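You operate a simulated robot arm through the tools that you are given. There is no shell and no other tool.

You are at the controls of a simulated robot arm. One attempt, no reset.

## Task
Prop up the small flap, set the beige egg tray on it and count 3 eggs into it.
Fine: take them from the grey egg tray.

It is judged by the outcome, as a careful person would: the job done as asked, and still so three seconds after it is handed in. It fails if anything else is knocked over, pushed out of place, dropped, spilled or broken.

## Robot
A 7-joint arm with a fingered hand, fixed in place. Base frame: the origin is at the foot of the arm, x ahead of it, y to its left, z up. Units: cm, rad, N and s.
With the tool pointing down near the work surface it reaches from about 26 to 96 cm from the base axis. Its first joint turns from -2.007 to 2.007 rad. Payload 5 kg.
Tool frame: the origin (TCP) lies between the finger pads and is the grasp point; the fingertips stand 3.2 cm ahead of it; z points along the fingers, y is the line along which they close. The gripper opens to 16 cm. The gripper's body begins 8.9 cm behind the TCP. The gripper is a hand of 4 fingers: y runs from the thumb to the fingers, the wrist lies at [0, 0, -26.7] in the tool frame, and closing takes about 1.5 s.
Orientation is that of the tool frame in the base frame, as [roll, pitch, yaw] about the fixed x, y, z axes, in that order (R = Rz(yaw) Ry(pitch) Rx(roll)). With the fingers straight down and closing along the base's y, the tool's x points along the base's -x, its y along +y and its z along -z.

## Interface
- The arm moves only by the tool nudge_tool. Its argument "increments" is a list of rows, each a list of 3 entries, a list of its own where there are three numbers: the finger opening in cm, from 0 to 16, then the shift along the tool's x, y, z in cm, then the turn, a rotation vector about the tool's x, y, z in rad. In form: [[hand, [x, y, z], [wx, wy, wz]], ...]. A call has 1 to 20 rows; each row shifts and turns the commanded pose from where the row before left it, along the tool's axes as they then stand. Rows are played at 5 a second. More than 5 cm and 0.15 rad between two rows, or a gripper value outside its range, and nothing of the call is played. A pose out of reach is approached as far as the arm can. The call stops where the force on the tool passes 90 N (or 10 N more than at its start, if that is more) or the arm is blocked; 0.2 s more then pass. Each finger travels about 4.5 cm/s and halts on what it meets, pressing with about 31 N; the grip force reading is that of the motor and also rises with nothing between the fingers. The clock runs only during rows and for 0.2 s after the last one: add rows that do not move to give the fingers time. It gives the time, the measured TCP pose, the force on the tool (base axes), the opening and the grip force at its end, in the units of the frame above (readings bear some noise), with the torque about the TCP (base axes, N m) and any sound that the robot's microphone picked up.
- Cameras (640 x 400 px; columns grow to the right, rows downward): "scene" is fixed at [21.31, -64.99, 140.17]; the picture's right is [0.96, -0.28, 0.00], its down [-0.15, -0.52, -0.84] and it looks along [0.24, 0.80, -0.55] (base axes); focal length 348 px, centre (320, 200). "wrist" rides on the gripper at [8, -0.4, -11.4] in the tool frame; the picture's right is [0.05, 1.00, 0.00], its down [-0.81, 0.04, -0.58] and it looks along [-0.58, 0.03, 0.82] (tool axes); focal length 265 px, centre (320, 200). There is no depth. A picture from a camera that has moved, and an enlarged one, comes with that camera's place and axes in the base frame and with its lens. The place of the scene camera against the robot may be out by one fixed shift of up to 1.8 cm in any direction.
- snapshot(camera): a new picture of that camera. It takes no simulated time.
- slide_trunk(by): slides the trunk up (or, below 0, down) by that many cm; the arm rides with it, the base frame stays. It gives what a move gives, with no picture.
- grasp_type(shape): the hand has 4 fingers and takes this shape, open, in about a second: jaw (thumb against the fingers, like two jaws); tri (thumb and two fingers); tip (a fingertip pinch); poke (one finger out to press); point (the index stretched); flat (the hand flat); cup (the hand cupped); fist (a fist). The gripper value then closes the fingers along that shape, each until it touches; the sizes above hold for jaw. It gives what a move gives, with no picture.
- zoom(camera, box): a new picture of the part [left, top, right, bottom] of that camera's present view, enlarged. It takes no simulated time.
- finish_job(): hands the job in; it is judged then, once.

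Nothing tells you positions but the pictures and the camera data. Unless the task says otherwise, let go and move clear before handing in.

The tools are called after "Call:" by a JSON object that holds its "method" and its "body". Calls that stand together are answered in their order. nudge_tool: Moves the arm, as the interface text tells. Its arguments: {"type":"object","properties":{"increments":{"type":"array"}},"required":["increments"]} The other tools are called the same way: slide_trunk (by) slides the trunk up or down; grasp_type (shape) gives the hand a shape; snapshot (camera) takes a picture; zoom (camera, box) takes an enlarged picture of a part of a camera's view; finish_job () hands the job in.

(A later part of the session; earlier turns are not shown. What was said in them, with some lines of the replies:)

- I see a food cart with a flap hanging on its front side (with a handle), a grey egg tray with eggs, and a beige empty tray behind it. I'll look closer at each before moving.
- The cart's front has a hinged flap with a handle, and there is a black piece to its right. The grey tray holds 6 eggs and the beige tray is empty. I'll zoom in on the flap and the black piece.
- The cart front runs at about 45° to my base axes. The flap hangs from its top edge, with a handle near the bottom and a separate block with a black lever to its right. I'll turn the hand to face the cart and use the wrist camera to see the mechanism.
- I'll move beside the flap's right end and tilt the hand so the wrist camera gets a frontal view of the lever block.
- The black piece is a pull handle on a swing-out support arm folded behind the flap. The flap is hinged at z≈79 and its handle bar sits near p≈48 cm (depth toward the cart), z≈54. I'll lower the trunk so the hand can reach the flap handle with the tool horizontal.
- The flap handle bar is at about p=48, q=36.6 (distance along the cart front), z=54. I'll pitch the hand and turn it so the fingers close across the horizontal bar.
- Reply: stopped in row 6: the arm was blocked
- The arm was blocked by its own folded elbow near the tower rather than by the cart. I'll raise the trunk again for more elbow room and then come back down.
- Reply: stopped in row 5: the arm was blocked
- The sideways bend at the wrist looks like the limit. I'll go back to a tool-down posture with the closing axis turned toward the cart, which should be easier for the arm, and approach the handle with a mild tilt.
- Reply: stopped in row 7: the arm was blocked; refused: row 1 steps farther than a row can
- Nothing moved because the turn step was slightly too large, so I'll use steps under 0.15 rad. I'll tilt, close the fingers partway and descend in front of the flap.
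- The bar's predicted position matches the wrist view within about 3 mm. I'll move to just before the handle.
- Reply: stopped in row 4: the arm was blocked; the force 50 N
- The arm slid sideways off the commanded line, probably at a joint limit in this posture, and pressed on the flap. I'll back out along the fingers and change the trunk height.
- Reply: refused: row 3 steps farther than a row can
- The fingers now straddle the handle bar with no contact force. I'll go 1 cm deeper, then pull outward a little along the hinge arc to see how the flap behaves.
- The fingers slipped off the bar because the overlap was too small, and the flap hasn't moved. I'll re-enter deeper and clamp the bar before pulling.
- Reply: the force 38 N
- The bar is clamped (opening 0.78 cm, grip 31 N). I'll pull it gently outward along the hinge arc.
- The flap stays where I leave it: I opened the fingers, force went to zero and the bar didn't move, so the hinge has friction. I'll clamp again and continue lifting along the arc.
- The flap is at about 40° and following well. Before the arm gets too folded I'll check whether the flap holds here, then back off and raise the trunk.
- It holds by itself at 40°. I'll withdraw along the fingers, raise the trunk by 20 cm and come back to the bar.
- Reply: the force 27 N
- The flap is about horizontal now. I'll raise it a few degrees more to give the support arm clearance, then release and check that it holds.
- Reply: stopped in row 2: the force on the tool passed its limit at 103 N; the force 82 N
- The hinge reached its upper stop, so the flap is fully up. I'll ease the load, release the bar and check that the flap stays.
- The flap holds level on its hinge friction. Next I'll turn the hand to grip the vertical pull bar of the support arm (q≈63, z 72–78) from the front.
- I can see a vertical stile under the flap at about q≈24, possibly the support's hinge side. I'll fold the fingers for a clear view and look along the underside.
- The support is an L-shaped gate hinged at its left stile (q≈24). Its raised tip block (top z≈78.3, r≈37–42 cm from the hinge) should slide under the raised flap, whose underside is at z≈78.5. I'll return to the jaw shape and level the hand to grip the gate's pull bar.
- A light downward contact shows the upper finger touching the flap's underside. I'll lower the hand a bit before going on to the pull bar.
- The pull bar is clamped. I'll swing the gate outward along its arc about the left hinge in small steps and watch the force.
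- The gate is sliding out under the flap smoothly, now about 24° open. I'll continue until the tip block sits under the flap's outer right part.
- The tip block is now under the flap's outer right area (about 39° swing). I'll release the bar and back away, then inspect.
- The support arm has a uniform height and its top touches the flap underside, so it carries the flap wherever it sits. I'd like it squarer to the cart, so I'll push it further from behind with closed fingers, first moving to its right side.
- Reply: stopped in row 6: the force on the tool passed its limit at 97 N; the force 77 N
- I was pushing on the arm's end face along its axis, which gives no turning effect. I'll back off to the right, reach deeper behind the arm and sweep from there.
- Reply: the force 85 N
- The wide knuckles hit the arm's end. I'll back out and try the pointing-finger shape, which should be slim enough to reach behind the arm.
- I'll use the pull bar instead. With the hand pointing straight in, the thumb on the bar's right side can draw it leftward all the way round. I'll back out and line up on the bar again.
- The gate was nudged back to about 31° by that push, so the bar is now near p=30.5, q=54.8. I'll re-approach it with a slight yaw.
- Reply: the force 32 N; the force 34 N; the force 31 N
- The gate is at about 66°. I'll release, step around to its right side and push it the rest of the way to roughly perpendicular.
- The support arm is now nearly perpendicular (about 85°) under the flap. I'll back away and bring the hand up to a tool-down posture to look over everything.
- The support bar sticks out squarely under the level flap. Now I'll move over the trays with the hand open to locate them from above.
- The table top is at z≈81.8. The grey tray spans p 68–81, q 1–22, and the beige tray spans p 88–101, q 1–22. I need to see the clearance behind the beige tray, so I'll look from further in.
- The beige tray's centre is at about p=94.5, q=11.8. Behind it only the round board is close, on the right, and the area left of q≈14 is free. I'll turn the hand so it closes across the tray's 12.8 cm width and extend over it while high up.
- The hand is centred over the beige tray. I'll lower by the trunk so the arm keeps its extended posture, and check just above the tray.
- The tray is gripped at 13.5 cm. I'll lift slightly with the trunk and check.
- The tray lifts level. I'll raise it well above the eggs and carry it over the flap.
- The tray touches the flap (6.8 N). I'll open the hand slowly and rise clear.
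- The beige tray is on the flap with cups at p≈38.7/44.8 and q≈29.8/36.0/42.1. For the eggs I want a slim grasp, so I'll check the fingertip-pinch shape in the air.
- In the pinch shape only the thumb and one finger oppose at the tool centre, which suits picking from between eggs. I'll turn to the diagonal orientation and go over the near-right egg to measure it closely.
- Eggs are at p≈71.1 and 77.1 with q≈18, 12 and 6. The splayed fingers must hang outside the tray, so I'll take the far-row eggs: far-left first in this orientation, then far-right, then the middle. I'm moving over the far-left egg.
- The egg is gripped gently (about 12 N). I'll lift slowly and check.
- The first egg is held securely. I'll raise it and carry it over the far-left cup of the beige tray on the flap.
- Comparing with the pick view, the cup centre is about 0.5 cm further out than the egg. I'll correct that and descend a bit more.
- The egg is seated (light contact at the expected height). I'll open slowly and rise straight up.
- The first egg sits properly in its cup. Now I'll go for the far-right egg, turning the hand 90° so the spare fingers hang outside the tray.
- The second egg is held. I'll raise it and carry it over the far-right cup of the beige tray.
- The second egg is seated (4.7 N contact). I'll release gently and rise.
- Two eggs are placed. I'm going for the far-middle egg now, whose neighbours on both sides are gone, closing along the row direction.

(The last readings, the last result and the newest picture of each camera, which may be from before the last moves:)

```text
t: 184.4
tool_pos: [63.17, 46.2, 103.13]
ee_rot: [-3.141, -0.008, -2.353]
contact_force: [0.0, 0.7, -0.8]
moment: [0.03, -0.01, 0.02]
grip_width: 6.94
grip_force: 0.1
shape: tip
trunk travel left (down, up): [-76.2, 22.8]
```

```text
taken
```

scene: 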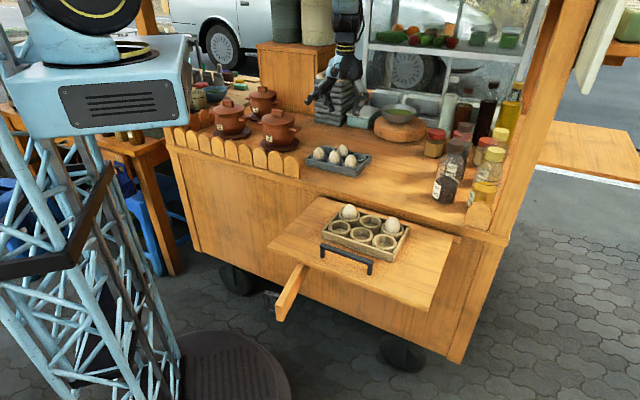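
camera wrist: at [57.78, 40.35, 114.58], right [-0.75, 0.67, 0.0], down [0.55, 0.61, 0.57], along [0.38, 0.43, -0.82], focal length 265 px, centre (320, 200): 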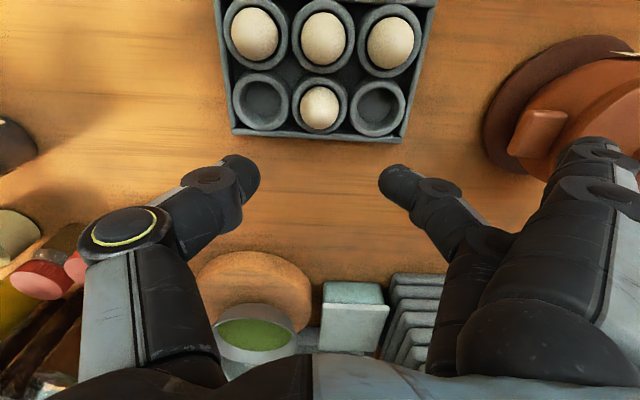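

Call:
{"method": "nudge_tool", "body": {"increments": [[7, [-0.3, 0.03, 2.5], [0, 0, 0]], [7, [0, 0, 3.5], [0, 0, 0]], [7, [0, 0, 3.5], [0, 0, 0]], [7, [0, 0, 2.3], [0, 0, 0]], [7, [0, 0, 1.1], [0, 0, 0]], [7, [0, 0, 0], [0, 0, 0]]]}}

Call:
{"method": "snapshot", "body": {"camera": "wrist"}}

Call:
{"method": "zoom", "body": {"camera": "scene", "box": [270, 80, 400, 190]}}

```text
t: 185.8
tool_pos: [63.29, 46.44, 90.52]
ee_rot: [-3.141, -0.007, -2.355]
contact_force: [-0.7, -0.5, 0.0]
moment: [-0.02, 0.02, -0.01]
grip_width: 6.96
grip_force: 0.1
shape: tip
trunk travel left (down, up): [-76.2, 22.8]
```

```text
taken
camera wrist: at [57.86, 40.58, 101.82], right [-0.74, 0.67, 0.0], down [0.55, 0.61, 0.57], along [0.38, 0.43, -0.82], focal length 265 px, centre (320, 200)
```

wrist: 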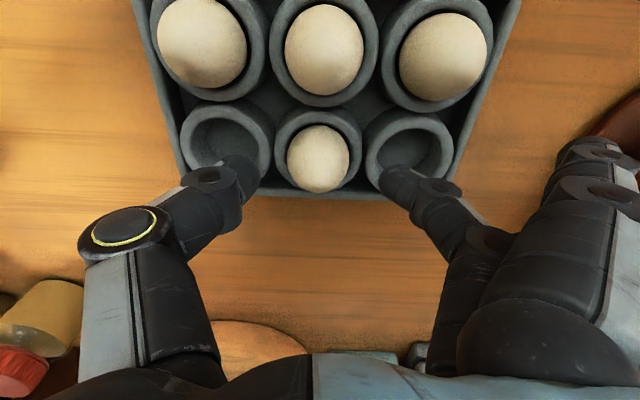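

```text
3.64 times, centred on (335, 135) of scene
camera zoom: at [21.31, -64.99, 140.17], right [0.96, -0.28, 0.0], down [-0.15, -0.52, -0.84], along [0.24, 0.8, -0.55], focal length 1267 px, centre (266, 436)
```

zoom: 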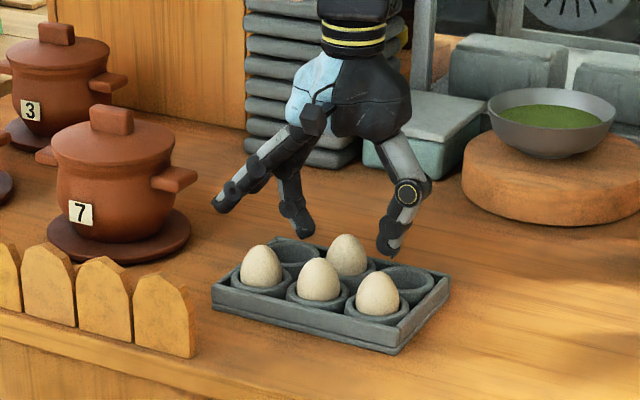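

Call:
{"method": "nudge_tool", "body": {"increments": [[7, [-0.05, -0.1, 0.9], [0, 0, 0]], [6.5, [0, 0, 0.9], [0, 0, 0]], [6, [0, 0, 0.1], [0, 0, 0]], [5, [0, 0, 0], [0, 0, 0]], [4.4, [0, 0, 0], [0, 0, 0]], [4.0, [0, 0, 0], [0, 0, 0]], [3.7, [0, 0, 0], [0, 0, 0]], [3.7, [0, 0, 0], [0, 0, 0]]]}}

Call:
{"method": "zoom", "body": {"camera": "wrist", "box": [230, 90, 430, 250]}}

Call:
{"method": "zoom", "body": {"camera": "scene", "box": [270, 80, 400, 190]}}

```text
t: 187.6
tool_pos: [63.27, 46.39, 88.44]
ee_rot: [3.141, -0.008, -2.356]
contact_force: [-0.3, -0.6, 0.4]
moment: [0.03, 0.02, 0.02]
grip_width: 3.76
grip_force: 0.1
shape: tip
trunk travel left (down, up): [-76.2, 22.8]
```

```text
2.50 times, centred on (330, 170) of wrist
camera zoom: at [57.98, 40.51, 99.85], right [-0.74, 0.67, 0.0], down [0.55, 0.61, 0.57], along [0.38, 0.43, -0.82], focal length 664 px, centre (295, 275)
```

zoom: 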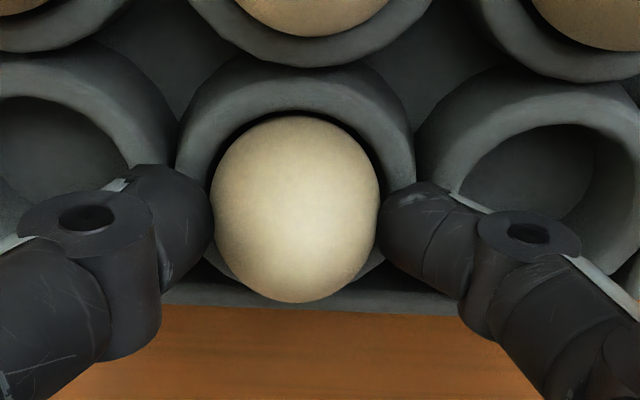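

```text
3.64 times, centred on (335, 135) of scene
camera zoom: at [21.31, -64.99, 140.17], right [0.96, -0.28, 0.0], down [-0.15, -0.52, -0.84], along [0.24, 0.8, -0.55], focal length 1267 px, centre (266, 436)
```

zoom: 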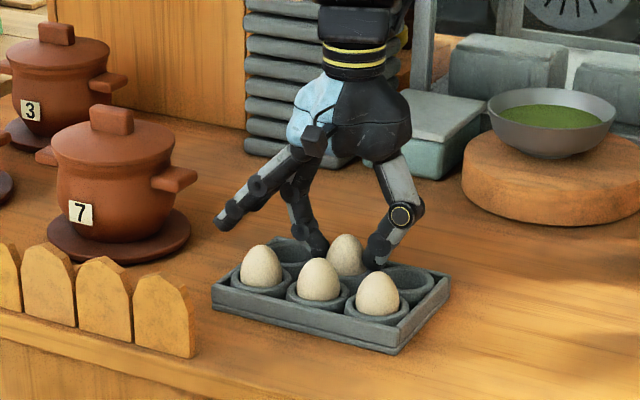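

Call:
{"method": "nudge_tool", "body": {"increments": [[3.6, [-0.15, 0, 0], [0, 0, 0]], [3.4, [0, 0, 0], [0, 0, 0]], [3.2, [0, 0, 0], [0, 0, 0]], [3.0, [0, 0, 0], [0, 0, 0]], [2.9, [0, 0, 0], [0, 0, 0]], [2.9, [0, 0, 0], [0, 0, 0]], [2.9, [0, 0, 0], [0, 0, 0]]]}}

Call:
{"method": "zoom", "body": {"camera": "wrist", "box": [230, 90, 430, 250]}}

```text
t: 189.2
tool_pos: [63.47, 46.43, 88.45]
ee_rot: [-3.141, -0.008, -2.354]
contact_force: [-0.1, -0.9, -0.6]
moment: [-0.02, 0.01, -0.04]
grip_width: 3.22
grip_force: 12.2
shape: tip
trunk travel left (down, up): [-76.2, 22.8]
```

```text
2.50 times, centred on (330, 170) of wrist
camera zoom: at [58.1, 40.56, 99.8], right [-0.74, 0.67, 0.0], down [0.55, 0.61, 0.57], along [0.38, 0.43, -0.82], focal length 664 px, centre (295, 275)
```

zoom: 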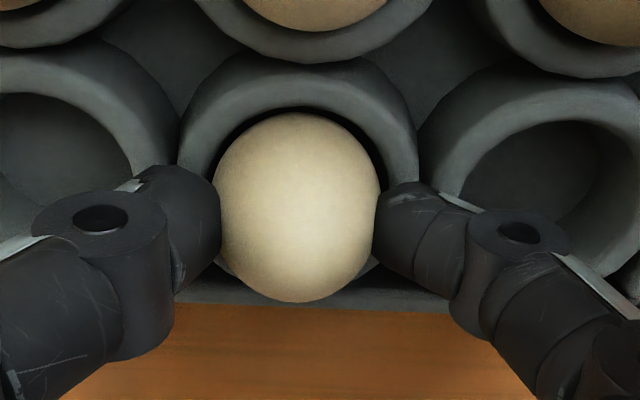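

Call:
{"method": "nudge_tool", "body": {"increments": [[2.8, [0, 0, -0.6], [0, 0, 0]], [2.8, [0, 0, -0.8], [0, 0, 0]], [2.8, [0, 0, -1.2], [0, 0, 0]], [2.8, [0, 0, -2.5], [0, 0, 0]], [2.8, [0, 0, 0], [0, 0, 0]]]}}

Call:
{"method": "snapshot", "body": {"camera": "wrist"}}

Call:
{"method": "zoom", "body": {"camera": "scene", "box": [270, 80, 400, 190]}}

```text
t: 190.4
tool_pos: [63.52, 46.45, 93.62]
ee_rot: [3.141, -0.008, -2.355]
contact_force: [-0.4, -1.2, -1.1]
moment: [0.01, 0.01, 0.02]
grip_width: 3.24
grip_force: 12.4
shape: tip
trunk travel left (down, up): [-76.2, 22.8]
```

```text
taken
camera wrist: at [58.18, 40.54, 105.0], right [-0.74, 0.67, 0.0], down [0.55, 0.61, 0.57], along [0.38, 0.43, -0.82], focal length 265 px, centre (320, 200)
```

wrist: 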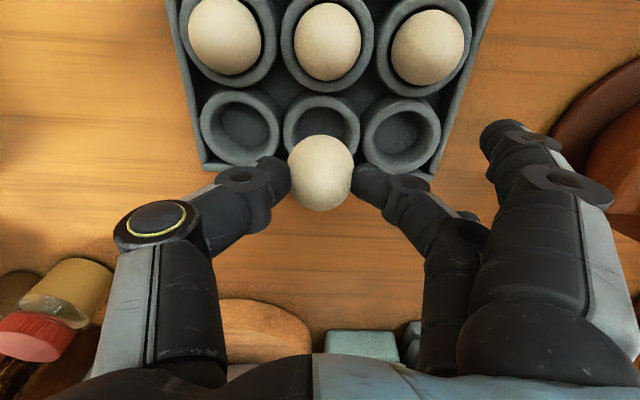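

```text
3.64 times, centred on (335, 135) of scene
camera zoom: at [21.31, -64.99, 140.17], right [0.96, -0.28, 0.0], down [-0.15, -0.52, -0.84], along [0.24, 0.8, -0.55], focal length 1267 px, centre (266, 436)
```

zoom: 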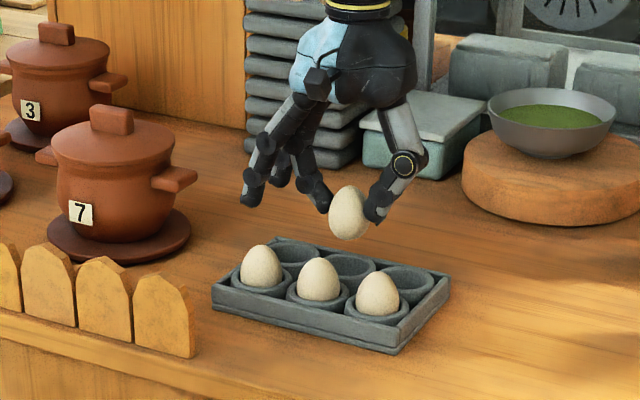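

The third egg is held, leaving 3 in the grey tray. I'll carry it to the near-middle cup of the beige tray.

Call:
{"method": "nudge_tool", "body": {"increments": [[2.8, [0, 0, -3], [0, 0, 0]], [2.8, [0, 0, -3.5], [0, 0, 0]], [2.8, [0, 0, -3.5], [0, 0, 0]], [2.8, [1.6, -1.0, 0], [0, 0, 0]], [2.8, [3.0, -1.87, 0], [0, 0, 0]], [2.8, [3.75, -2.33, 0], [0, 0, 0]], [2.8, [3.75, -2.33, 0], [0, 0, 0]], [2.8, [3.75, -2.33, 0], [0, 0, 0]], [2.8, [3.75, -2.33, 0], [0, 0, 0]], [2.8, [3.75, -2.33, 0], [0, 0, 0]], [2.8, [3.75, -2.33, 0], [0, 0, 0]], [2.8, [3.75, -2.33, 0], [0, 0, 0]], [2.8, [3.75, -2.33, 0], [0, 0, 0]], [2.8, [2.8, -1.8, 0], [0, 0, 0]], [2.8, [1.45, -0.96, 0], [0, 0, 0]], [2.8, [0, 0, 0], [0, 0, 0]]]}}

Call:
{"method": "snapshot", "body": {"camera": "wrist"}}

Call:
{"method": "zoom", "body": {"camera": "wrist", "box": [220, 20, 420, 180]}}

Call:
{"method": "snapshot", "body": {"camera": "scene"}}

```text
t: 193.8
tool_pos: [53.21, 1.72, 103.75]
ee_rot: [3.14, -0.007, -2.353]
contact_force: [0.1, 0.8, -0.3]
moment: [-0.01, 0.0, 0.02]
grip_width: 3.2
grip_force: 11.9
shape: tip
trunk travel left (down, up): [-76.2, 22.8]
```

```text
taken
camera wrist: at [47.86, -4.14, 115.16], right [-0.74, 0.67, 0.0], down [0.55, 0.61, 0.57], along [0.38, 0.43, -0.82], focal length 265 px, centre (320, 200)
```

wrist: 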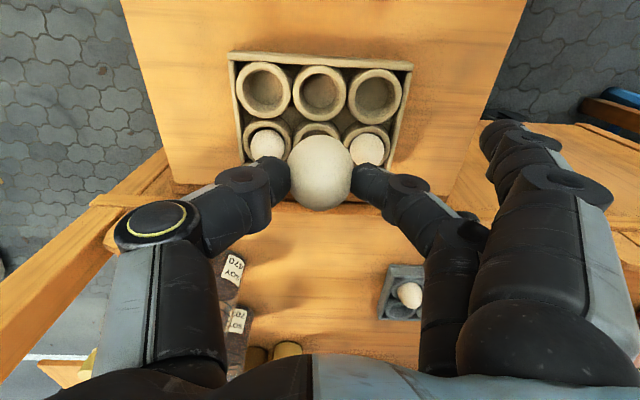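

```text
2.50 times, centred on (320, 100) of wrist
camera zoom: at [47.86, -4.14, 115.16], right [-0.74, 0.67, 0.0], down [0.55, 0.61, 0.57], along [0.38, 0.43, -0.82], focal length 664 px, centre (320, 450)
```

zoom: 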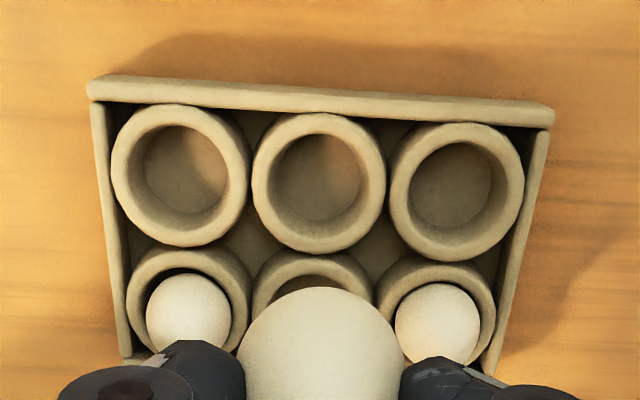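

```text
taken
```

scene: 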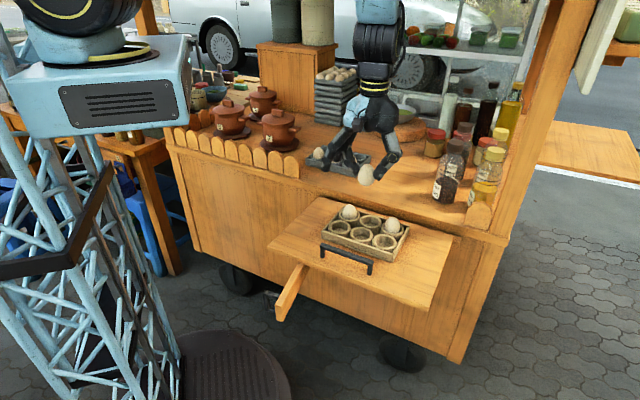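

Call:
{"method": "nudge_tool", "body": {"increments": [[2.8, [0.4, 0, 2.0], [0, 0, 0]], [2.8, [0, 0, 3.0], [0, 0, 0]], [2.8, [0, 0, 3.5], [0, 0, 0]], [2.8, [0, 0, 3.0], [0, 0, 0]], [2.8, [0, 0, 2.0], [0, 0, 0]], [2.8, [0, 0, 0], [0, 0, 0]]]}}

Call:
{"method": "snapshot", "body": {"camera": "wrist"}}

Call:
{"method": "zoom", "body": {"camera": "wrist", "box": [230, 90, 430, 250]}}

Call:
{"method": "zoom", "body": {"camera": "scene", "box": [310, 170, 430, 260]}}

```text
t: 195.2
tool_pos: [52.96, 1.71, 90.37]
ee_rot: [-3.14, -0.006, -2.355]
contact_force: [-0.7, 1.0, -0.9]
moment: [-0.01, -0.01, -0.02]
grip_width: 3.22
grip_force: 12.2
shape: tip
trunk travel left (down, up): [-76.2, 22.8]
```

```text
taken
camera wrist: at [47.57, -4.19, 101.82], right [-0.74, 0.67, 0.0], down [0.55, 0.61, 0.57], along [0.38, 0.43, -0.82], focal length 265 px, centre (320, 200)
```

wrist: 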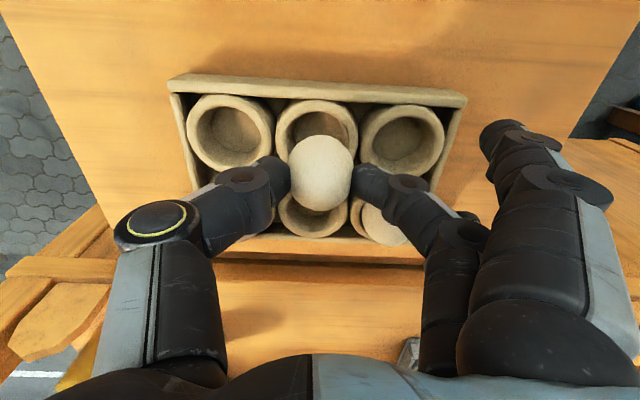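

```text
2.50 times, centred on (330, 170) of wrist
camera zoom: at [47.57, -4.19, 101.82], right [-0.74, 0.67, 0.0], down [0.55, 0.61, 0.57], along [0.38, 0.43, -0.82], focal length 664 px, centre (295, 275)
```

zoom: 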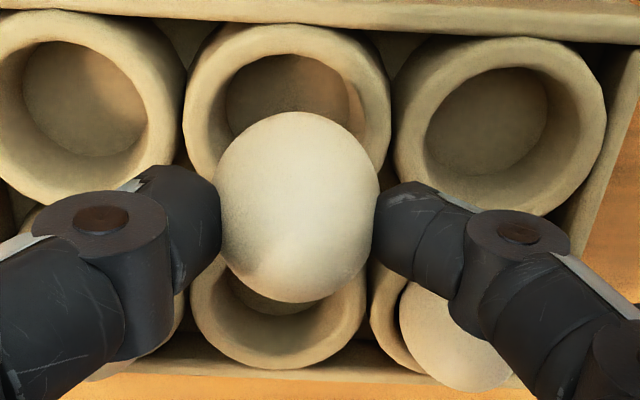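

```text
4.44 times, centred on (370, 215) of scene
camera zoom: at [21.31, -64.99, 140.17], right [0.96, -0.28, 0.0], down [-0.15, -0.52, -0.84], along [0.24, 0.8, -0.55], focal length 1549 px, centre (98, 133)
```

zoom: 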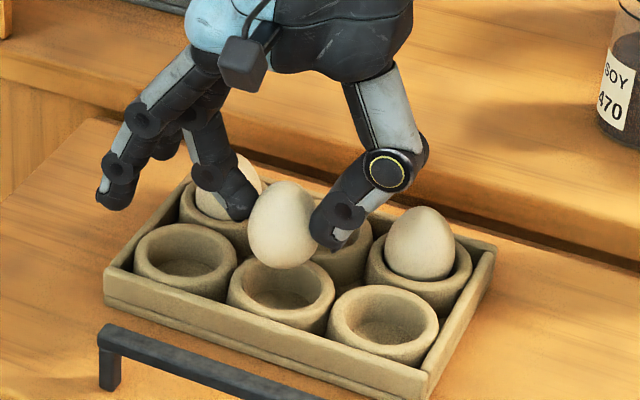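

Call:
{"method": "nudge_tool", "body": {"increments": [[2.8, [0.18, -0.14, 0], [0, 0, 0]], [2.8, [0.17, -0.13, 0.6], [0, 0, 0]], [2.8, [0, 0, 0.6], [0, 0, 0]], [2.8, [0, 0, 0.4], [0, 0, 0]], [2.8, [0, 0, 0], [0, 0, 0]]]}}

Call:
{"method": "zoom", "body": {"camera": "wrist", "box": [230, 90, 430, 250]}}

Call:
{"method": "zoom", "body": {"camera": "scene", "box": [310, 170, 430, 260]}}

```text
t: 196.4
tool_pos: [52.95, 1.14, 88.68]
ee_rot: [3.141, -0.007, -2.355]
contact_force: [-0.4, 0.0, -1.3]
moment: [-0.02, 0.04, -0.01]
grip_width: 3.21
grip_force: 11.9
shape: tip
trunk travel left (down, up): [-76.2, 22.8]
```

```text
2.50 times, centred on (330, 170) of wrist
camera zoom: at [47.57, -4.74, 100.11], right [-0.74, 0.67, 0.0], down [0.55, 0.61, 0.57], along [0.38, 0.43, -0.82], focal length 664 px, centre (295, 275)
```

zoom: 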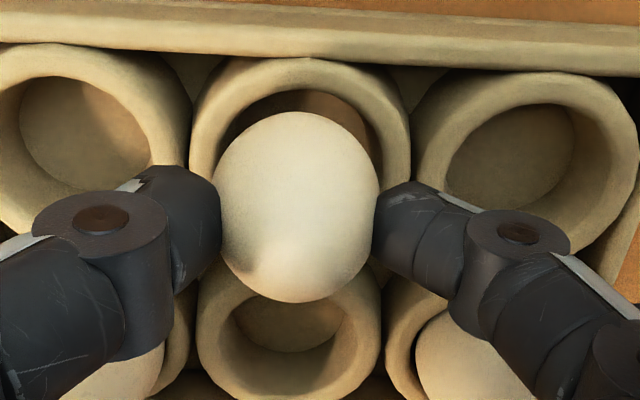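

```text
4.44 times, centred on (370, 215) of scene
camera zoom: at [21.31, -64.99, 140.17], right [0.96, -0.28, 0.0], down [-0.15, -0.52, -0.84], along [0.24, 0.8, -0.55], focal length 1549 px, centre (98, 133)
```

zoom: 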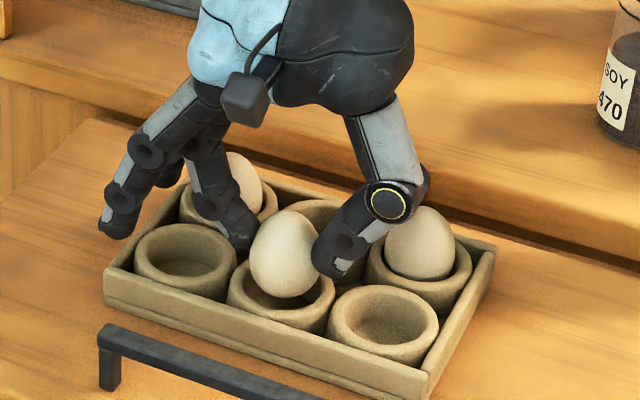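

Call:
{"method": "nudge_tool", "body": {"increments": [[2.8, [0, 0, 0.5], [0, 0, 0]], [2.8, [0, 0, 0.5], [0, 0, 0]], [2.8, [0, 0, 0.4], [0, 0, 0]], [2.8, [0, 0, 0.1], [0, 0, 0]], [2.8, [0, 0, 0], [0, 0, 0]]]}}

Call:
{"method": "zoom", "body": {"camera": "wrist", "box": [230, 90, 430, 250]}}

Call:
{"method": "zoom", "body": {"camera": "scene", "box": [310, 170, 430, 260]}}

```text
t: 197.6
tool_pos: [52.77, 1.07, 87.09]
ee_rot: [3.141, -0.009, -2.356]
contact_force: [0.2, 0.0, -0.1]
moment: [0.0, 0.0, -0.01]
grip_width: 3.18
grip_force: 11.8
shape: tip
trunk travel left (down, up): [-76.2, 22.8]
```

```text
2.50 times, centred on (330, 170) of wrist
camera zoom: at [47.48, -4.8, 98.49], right [-0.74, 0.67, 0.0], down [0.55, 0.61, 0.57], along [0.38, 0.43, -0.82], focal length 664 px, centre (295, 275)
```

zoom: 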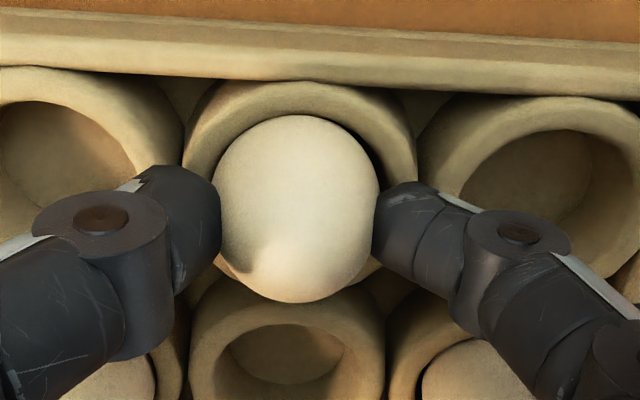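

```text
4.44 times, centred on (370, 215) of scene
camera zoom: at [21.31, -64.99, 140.17], right [0.96, -0.28, 0.0], down [-0.15, -0.52, -0.84], along [0.24, 0.8, -0.55], focal length 1549 px, centre (98, 133)
```

zoom: 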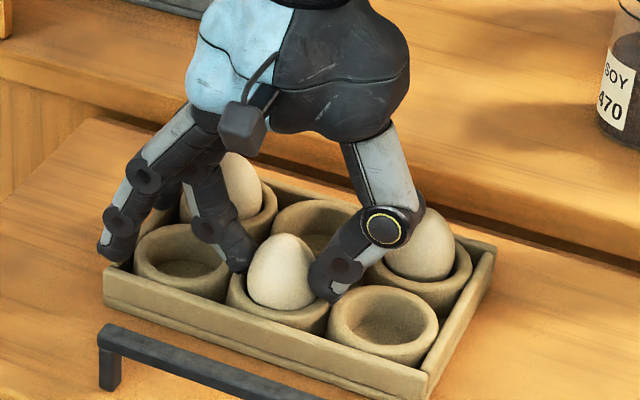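

Call:
{"method": "nudge_tool", "body": {"increments": [[2.8, [0, 0, 0.15], [0, 0, 0]], [2.8, [0, 0, 0], [0, 0, 0]]]}}

```text
t: 198.2
tool_pos: [52.84, 1.0, 87.1]
ee_rot: [-3.14, -0.006, -2.354]
contact_force: [0.8, 1.4, -0.7]
moment: [0.01, -0.03, -0.02]
grip_width: 3.2
grip_force: 12.3
shape: tip
trunk travel left (down, up): [-76.2, 22.8]
```

Call:
{"method": "nudge_tool", "body": {"increments": [[2.8, [0, 0, 0.2], [0, 0, 0]], [2.8, [0, 0, 0], [0, 0, 0]]]}}

```text
t: 198.8
tool_pos: [52.89, 1.1, 86.78]
ee_rot: [-3.141, -0.004, -2.355]
contact_force: [1.2, 1.0, 3.1]
moment: [0.03, -0.02, -0.03]
grip_width: 3.21
grip_force: 12.0
shape: tip
trunk travel left (down, up): [-76.2, 22.8]
```

Call:
{"method": "nudge_tool", "body": {"increments": [[3.1, [0, 0, 0], [0, 0, 0]], [3.4, [0, 0, 0], [0, 0, 0]], [3.8, [0, 0, 0], [0, 0, 0]], [4.2, [0, 0, 0], [0, 0, 0]], [4.6, [0, 0, 0], [0, 0, 0]], [4.8, [0, 0, 0], [0, 0, 0]], [4.8, [0, 0, -0.3], [0, 0, 0]], [5.2, [0, 0, -0.7], [0, 0, 0]], [5.6, [0, 0, -1.5], [0, 0, 0]], [6, [0, 0, -3], [0, 0, 0]], [7, [0, 0, -4], [0, 0, 0]], [7, [0, 0, -4], [0, 0, 0]], [7, [0, 0, -4], [0, 0, 0]], [7, [0, 0, 0], [0, 0, 0]]]}}

Call:
{"method": "snapshot", "body": {"camera": "wrist"}}

Call:
{"method": "snapshot", "body": {"camera": "scene"}}

Call:
{"method": "zoom", "body": {"camera": "scene", "box": [260, 130, 460, 320]}}

```text
t: 201.8
tool_pos: [52.86, 1.58, 104.08]
ee_rot: [3.14, -0.007, -2.352]
contact_force: [-0.3, 0.0, -0.1]
moment: [0.01, -0.01, 0.0]
grip_width: 6.94
grip_force: 0.1
shape: tip
trunk travel left (down, up): [-76.2, 22.8]
```

```text
taken
camera wrist: at [47.5, -4.31, 115.54], right [-0.74, 0.67, 0.0], down [0.55, 0.61, 0.57], along [0.38, 0.43, -0.82], focal length 265 px, centre (320, 200)
```

wrist: 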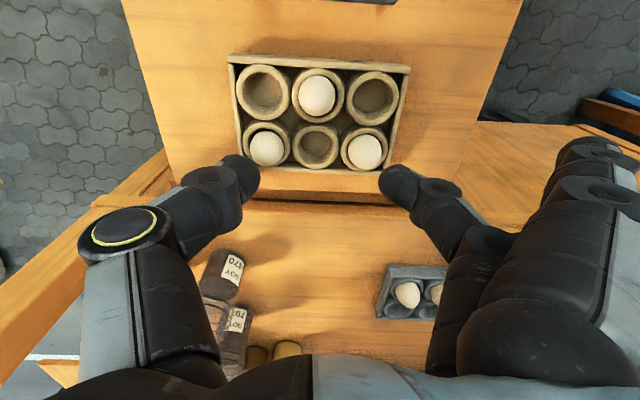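

```text
taken
```

scene: 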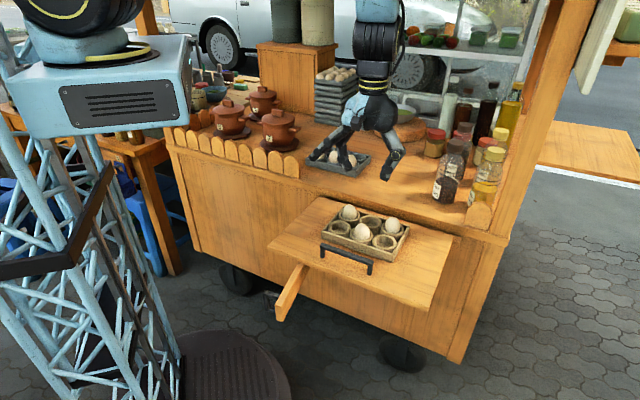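

```text
2.11 times, centred on (360, 225) of scene
camera zoom: at [21.31, -64.99, 140.17], right [0.96, -0.28, 0.0], down [-0.15, -0.52, -0.84], along [0.24, 0.8, -0.55], focal length 734 px, centre (236, 147)
```

zoom: 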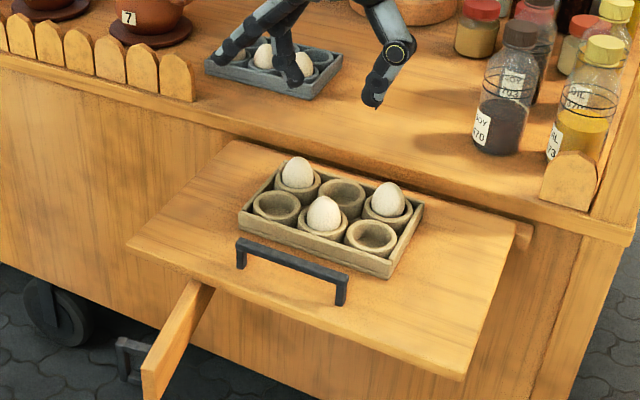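

All three eggs sit in the beige tray on the propped flap. I'll move the hand clear and do a last check of everything.

Call:
{"method": "nudge_tool", "body": {"increments": [[7, [0, 0, -4], [0, 0, 0]], [7, [0, 0, -4], [0, 0, 0]], [7, [4, 1, -1], [0, 0, 0]], [7, [4, 1, 0], [0, 0, 0]], [7, [4, 1, 0], [0, 0, 0]], [7, [4, 1, 0], [0, 0, 0]], [7, [0, 0, 0], [0, 0, 0]]]}}

Call:
{"method": "snapshot", "body": {"camera": "scene"}}

Call:
{"method": "zoom", "body": {"camera": "scene", "box": [260, 120, 460, 320]}}

Call:
{"method": "snapshot", "body": {"camera": "wrist"}}

```text
t: 203.4
tool_pos: [40.94, -7.72, 113.36]
ee_rot: [3.14, -0.008, -2.353]
contact_force: [-0.4, 0.0, 0.2]
moment: [-0.02, -0.04, -0.03]
grip_width: 6.95
grip_force: 0.1
shape: tip
out of reach, approached as far as the arm can: row 6
trunk travel left (down, up): [-76.2, 22.8]
```

```text
taken
```

scene: 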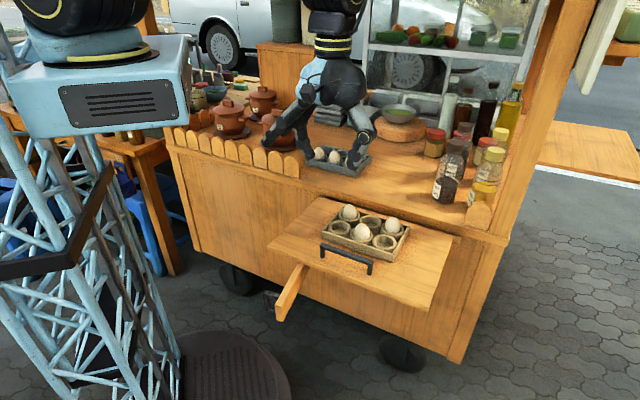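

```text
2.00 times, centred on (360, 220) of scene
camera zoom: at [21.31, -64.99, 140.17], right [0.96, -0.28, 0.0], down [-0.15, -0.52, -0.84], along [0.24, 0.8, -0.55], focal length 697 px, centre (240, 160)
```

zoom: 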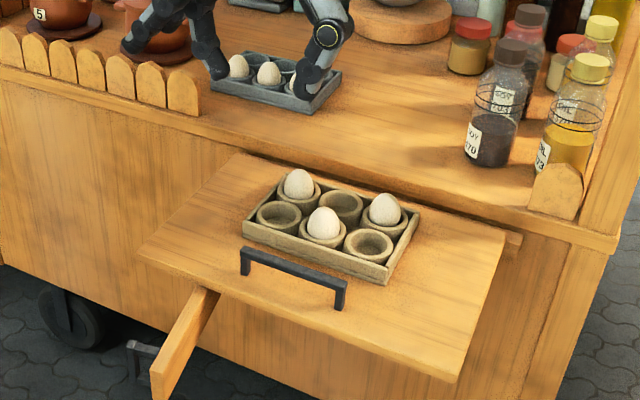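

```text
taken
camera wrist: at [35.61, -13.6, 124.84], right [-0.74, 0.67, 0.0], down [0.55, 0.61, 0.57], along [0.38, 0.43, -0.82], focal length 265 px, centre (320, 200)
```

wrist: 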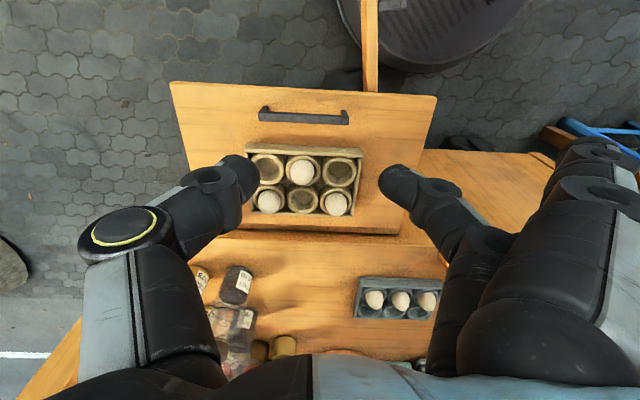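

The flap is level on its swung-out support. The beige tray is on it with 3 eggs, 3 eggs remain in the grey tray, and nothing else has been disturbed. The hand is clear, so I'm handing the job in.

Call:
{"method": "finish_job", "body": {}}

```text
The job is handed in.
```

I've handed the job in. The small flap is raised level and propped on its swung-out support arm. The beige egg tray is on the flap with 3 eggs in it, and the other 3 eggs are still in the grey tray.

- **Support:** I swung the arm out to about 85°, nearly square to the cart front. It is longer than the flap, so its end sticks out past the flap's outer edge.
- **Eggs:** all three came from the back row of the grey tray. They sit upright in two cups on the cart side and the middle cup on the handle side.
- **Surroundings:** in the last pictures nothing else on the cart looked moved, knocked over or spilled. The hand was open and about 30 cm above the flap when I handed in.

While I was opening the support arm, one push landed on its end and turned it partway back. I re-gripped it and brought it out to its final position before loading the flap.
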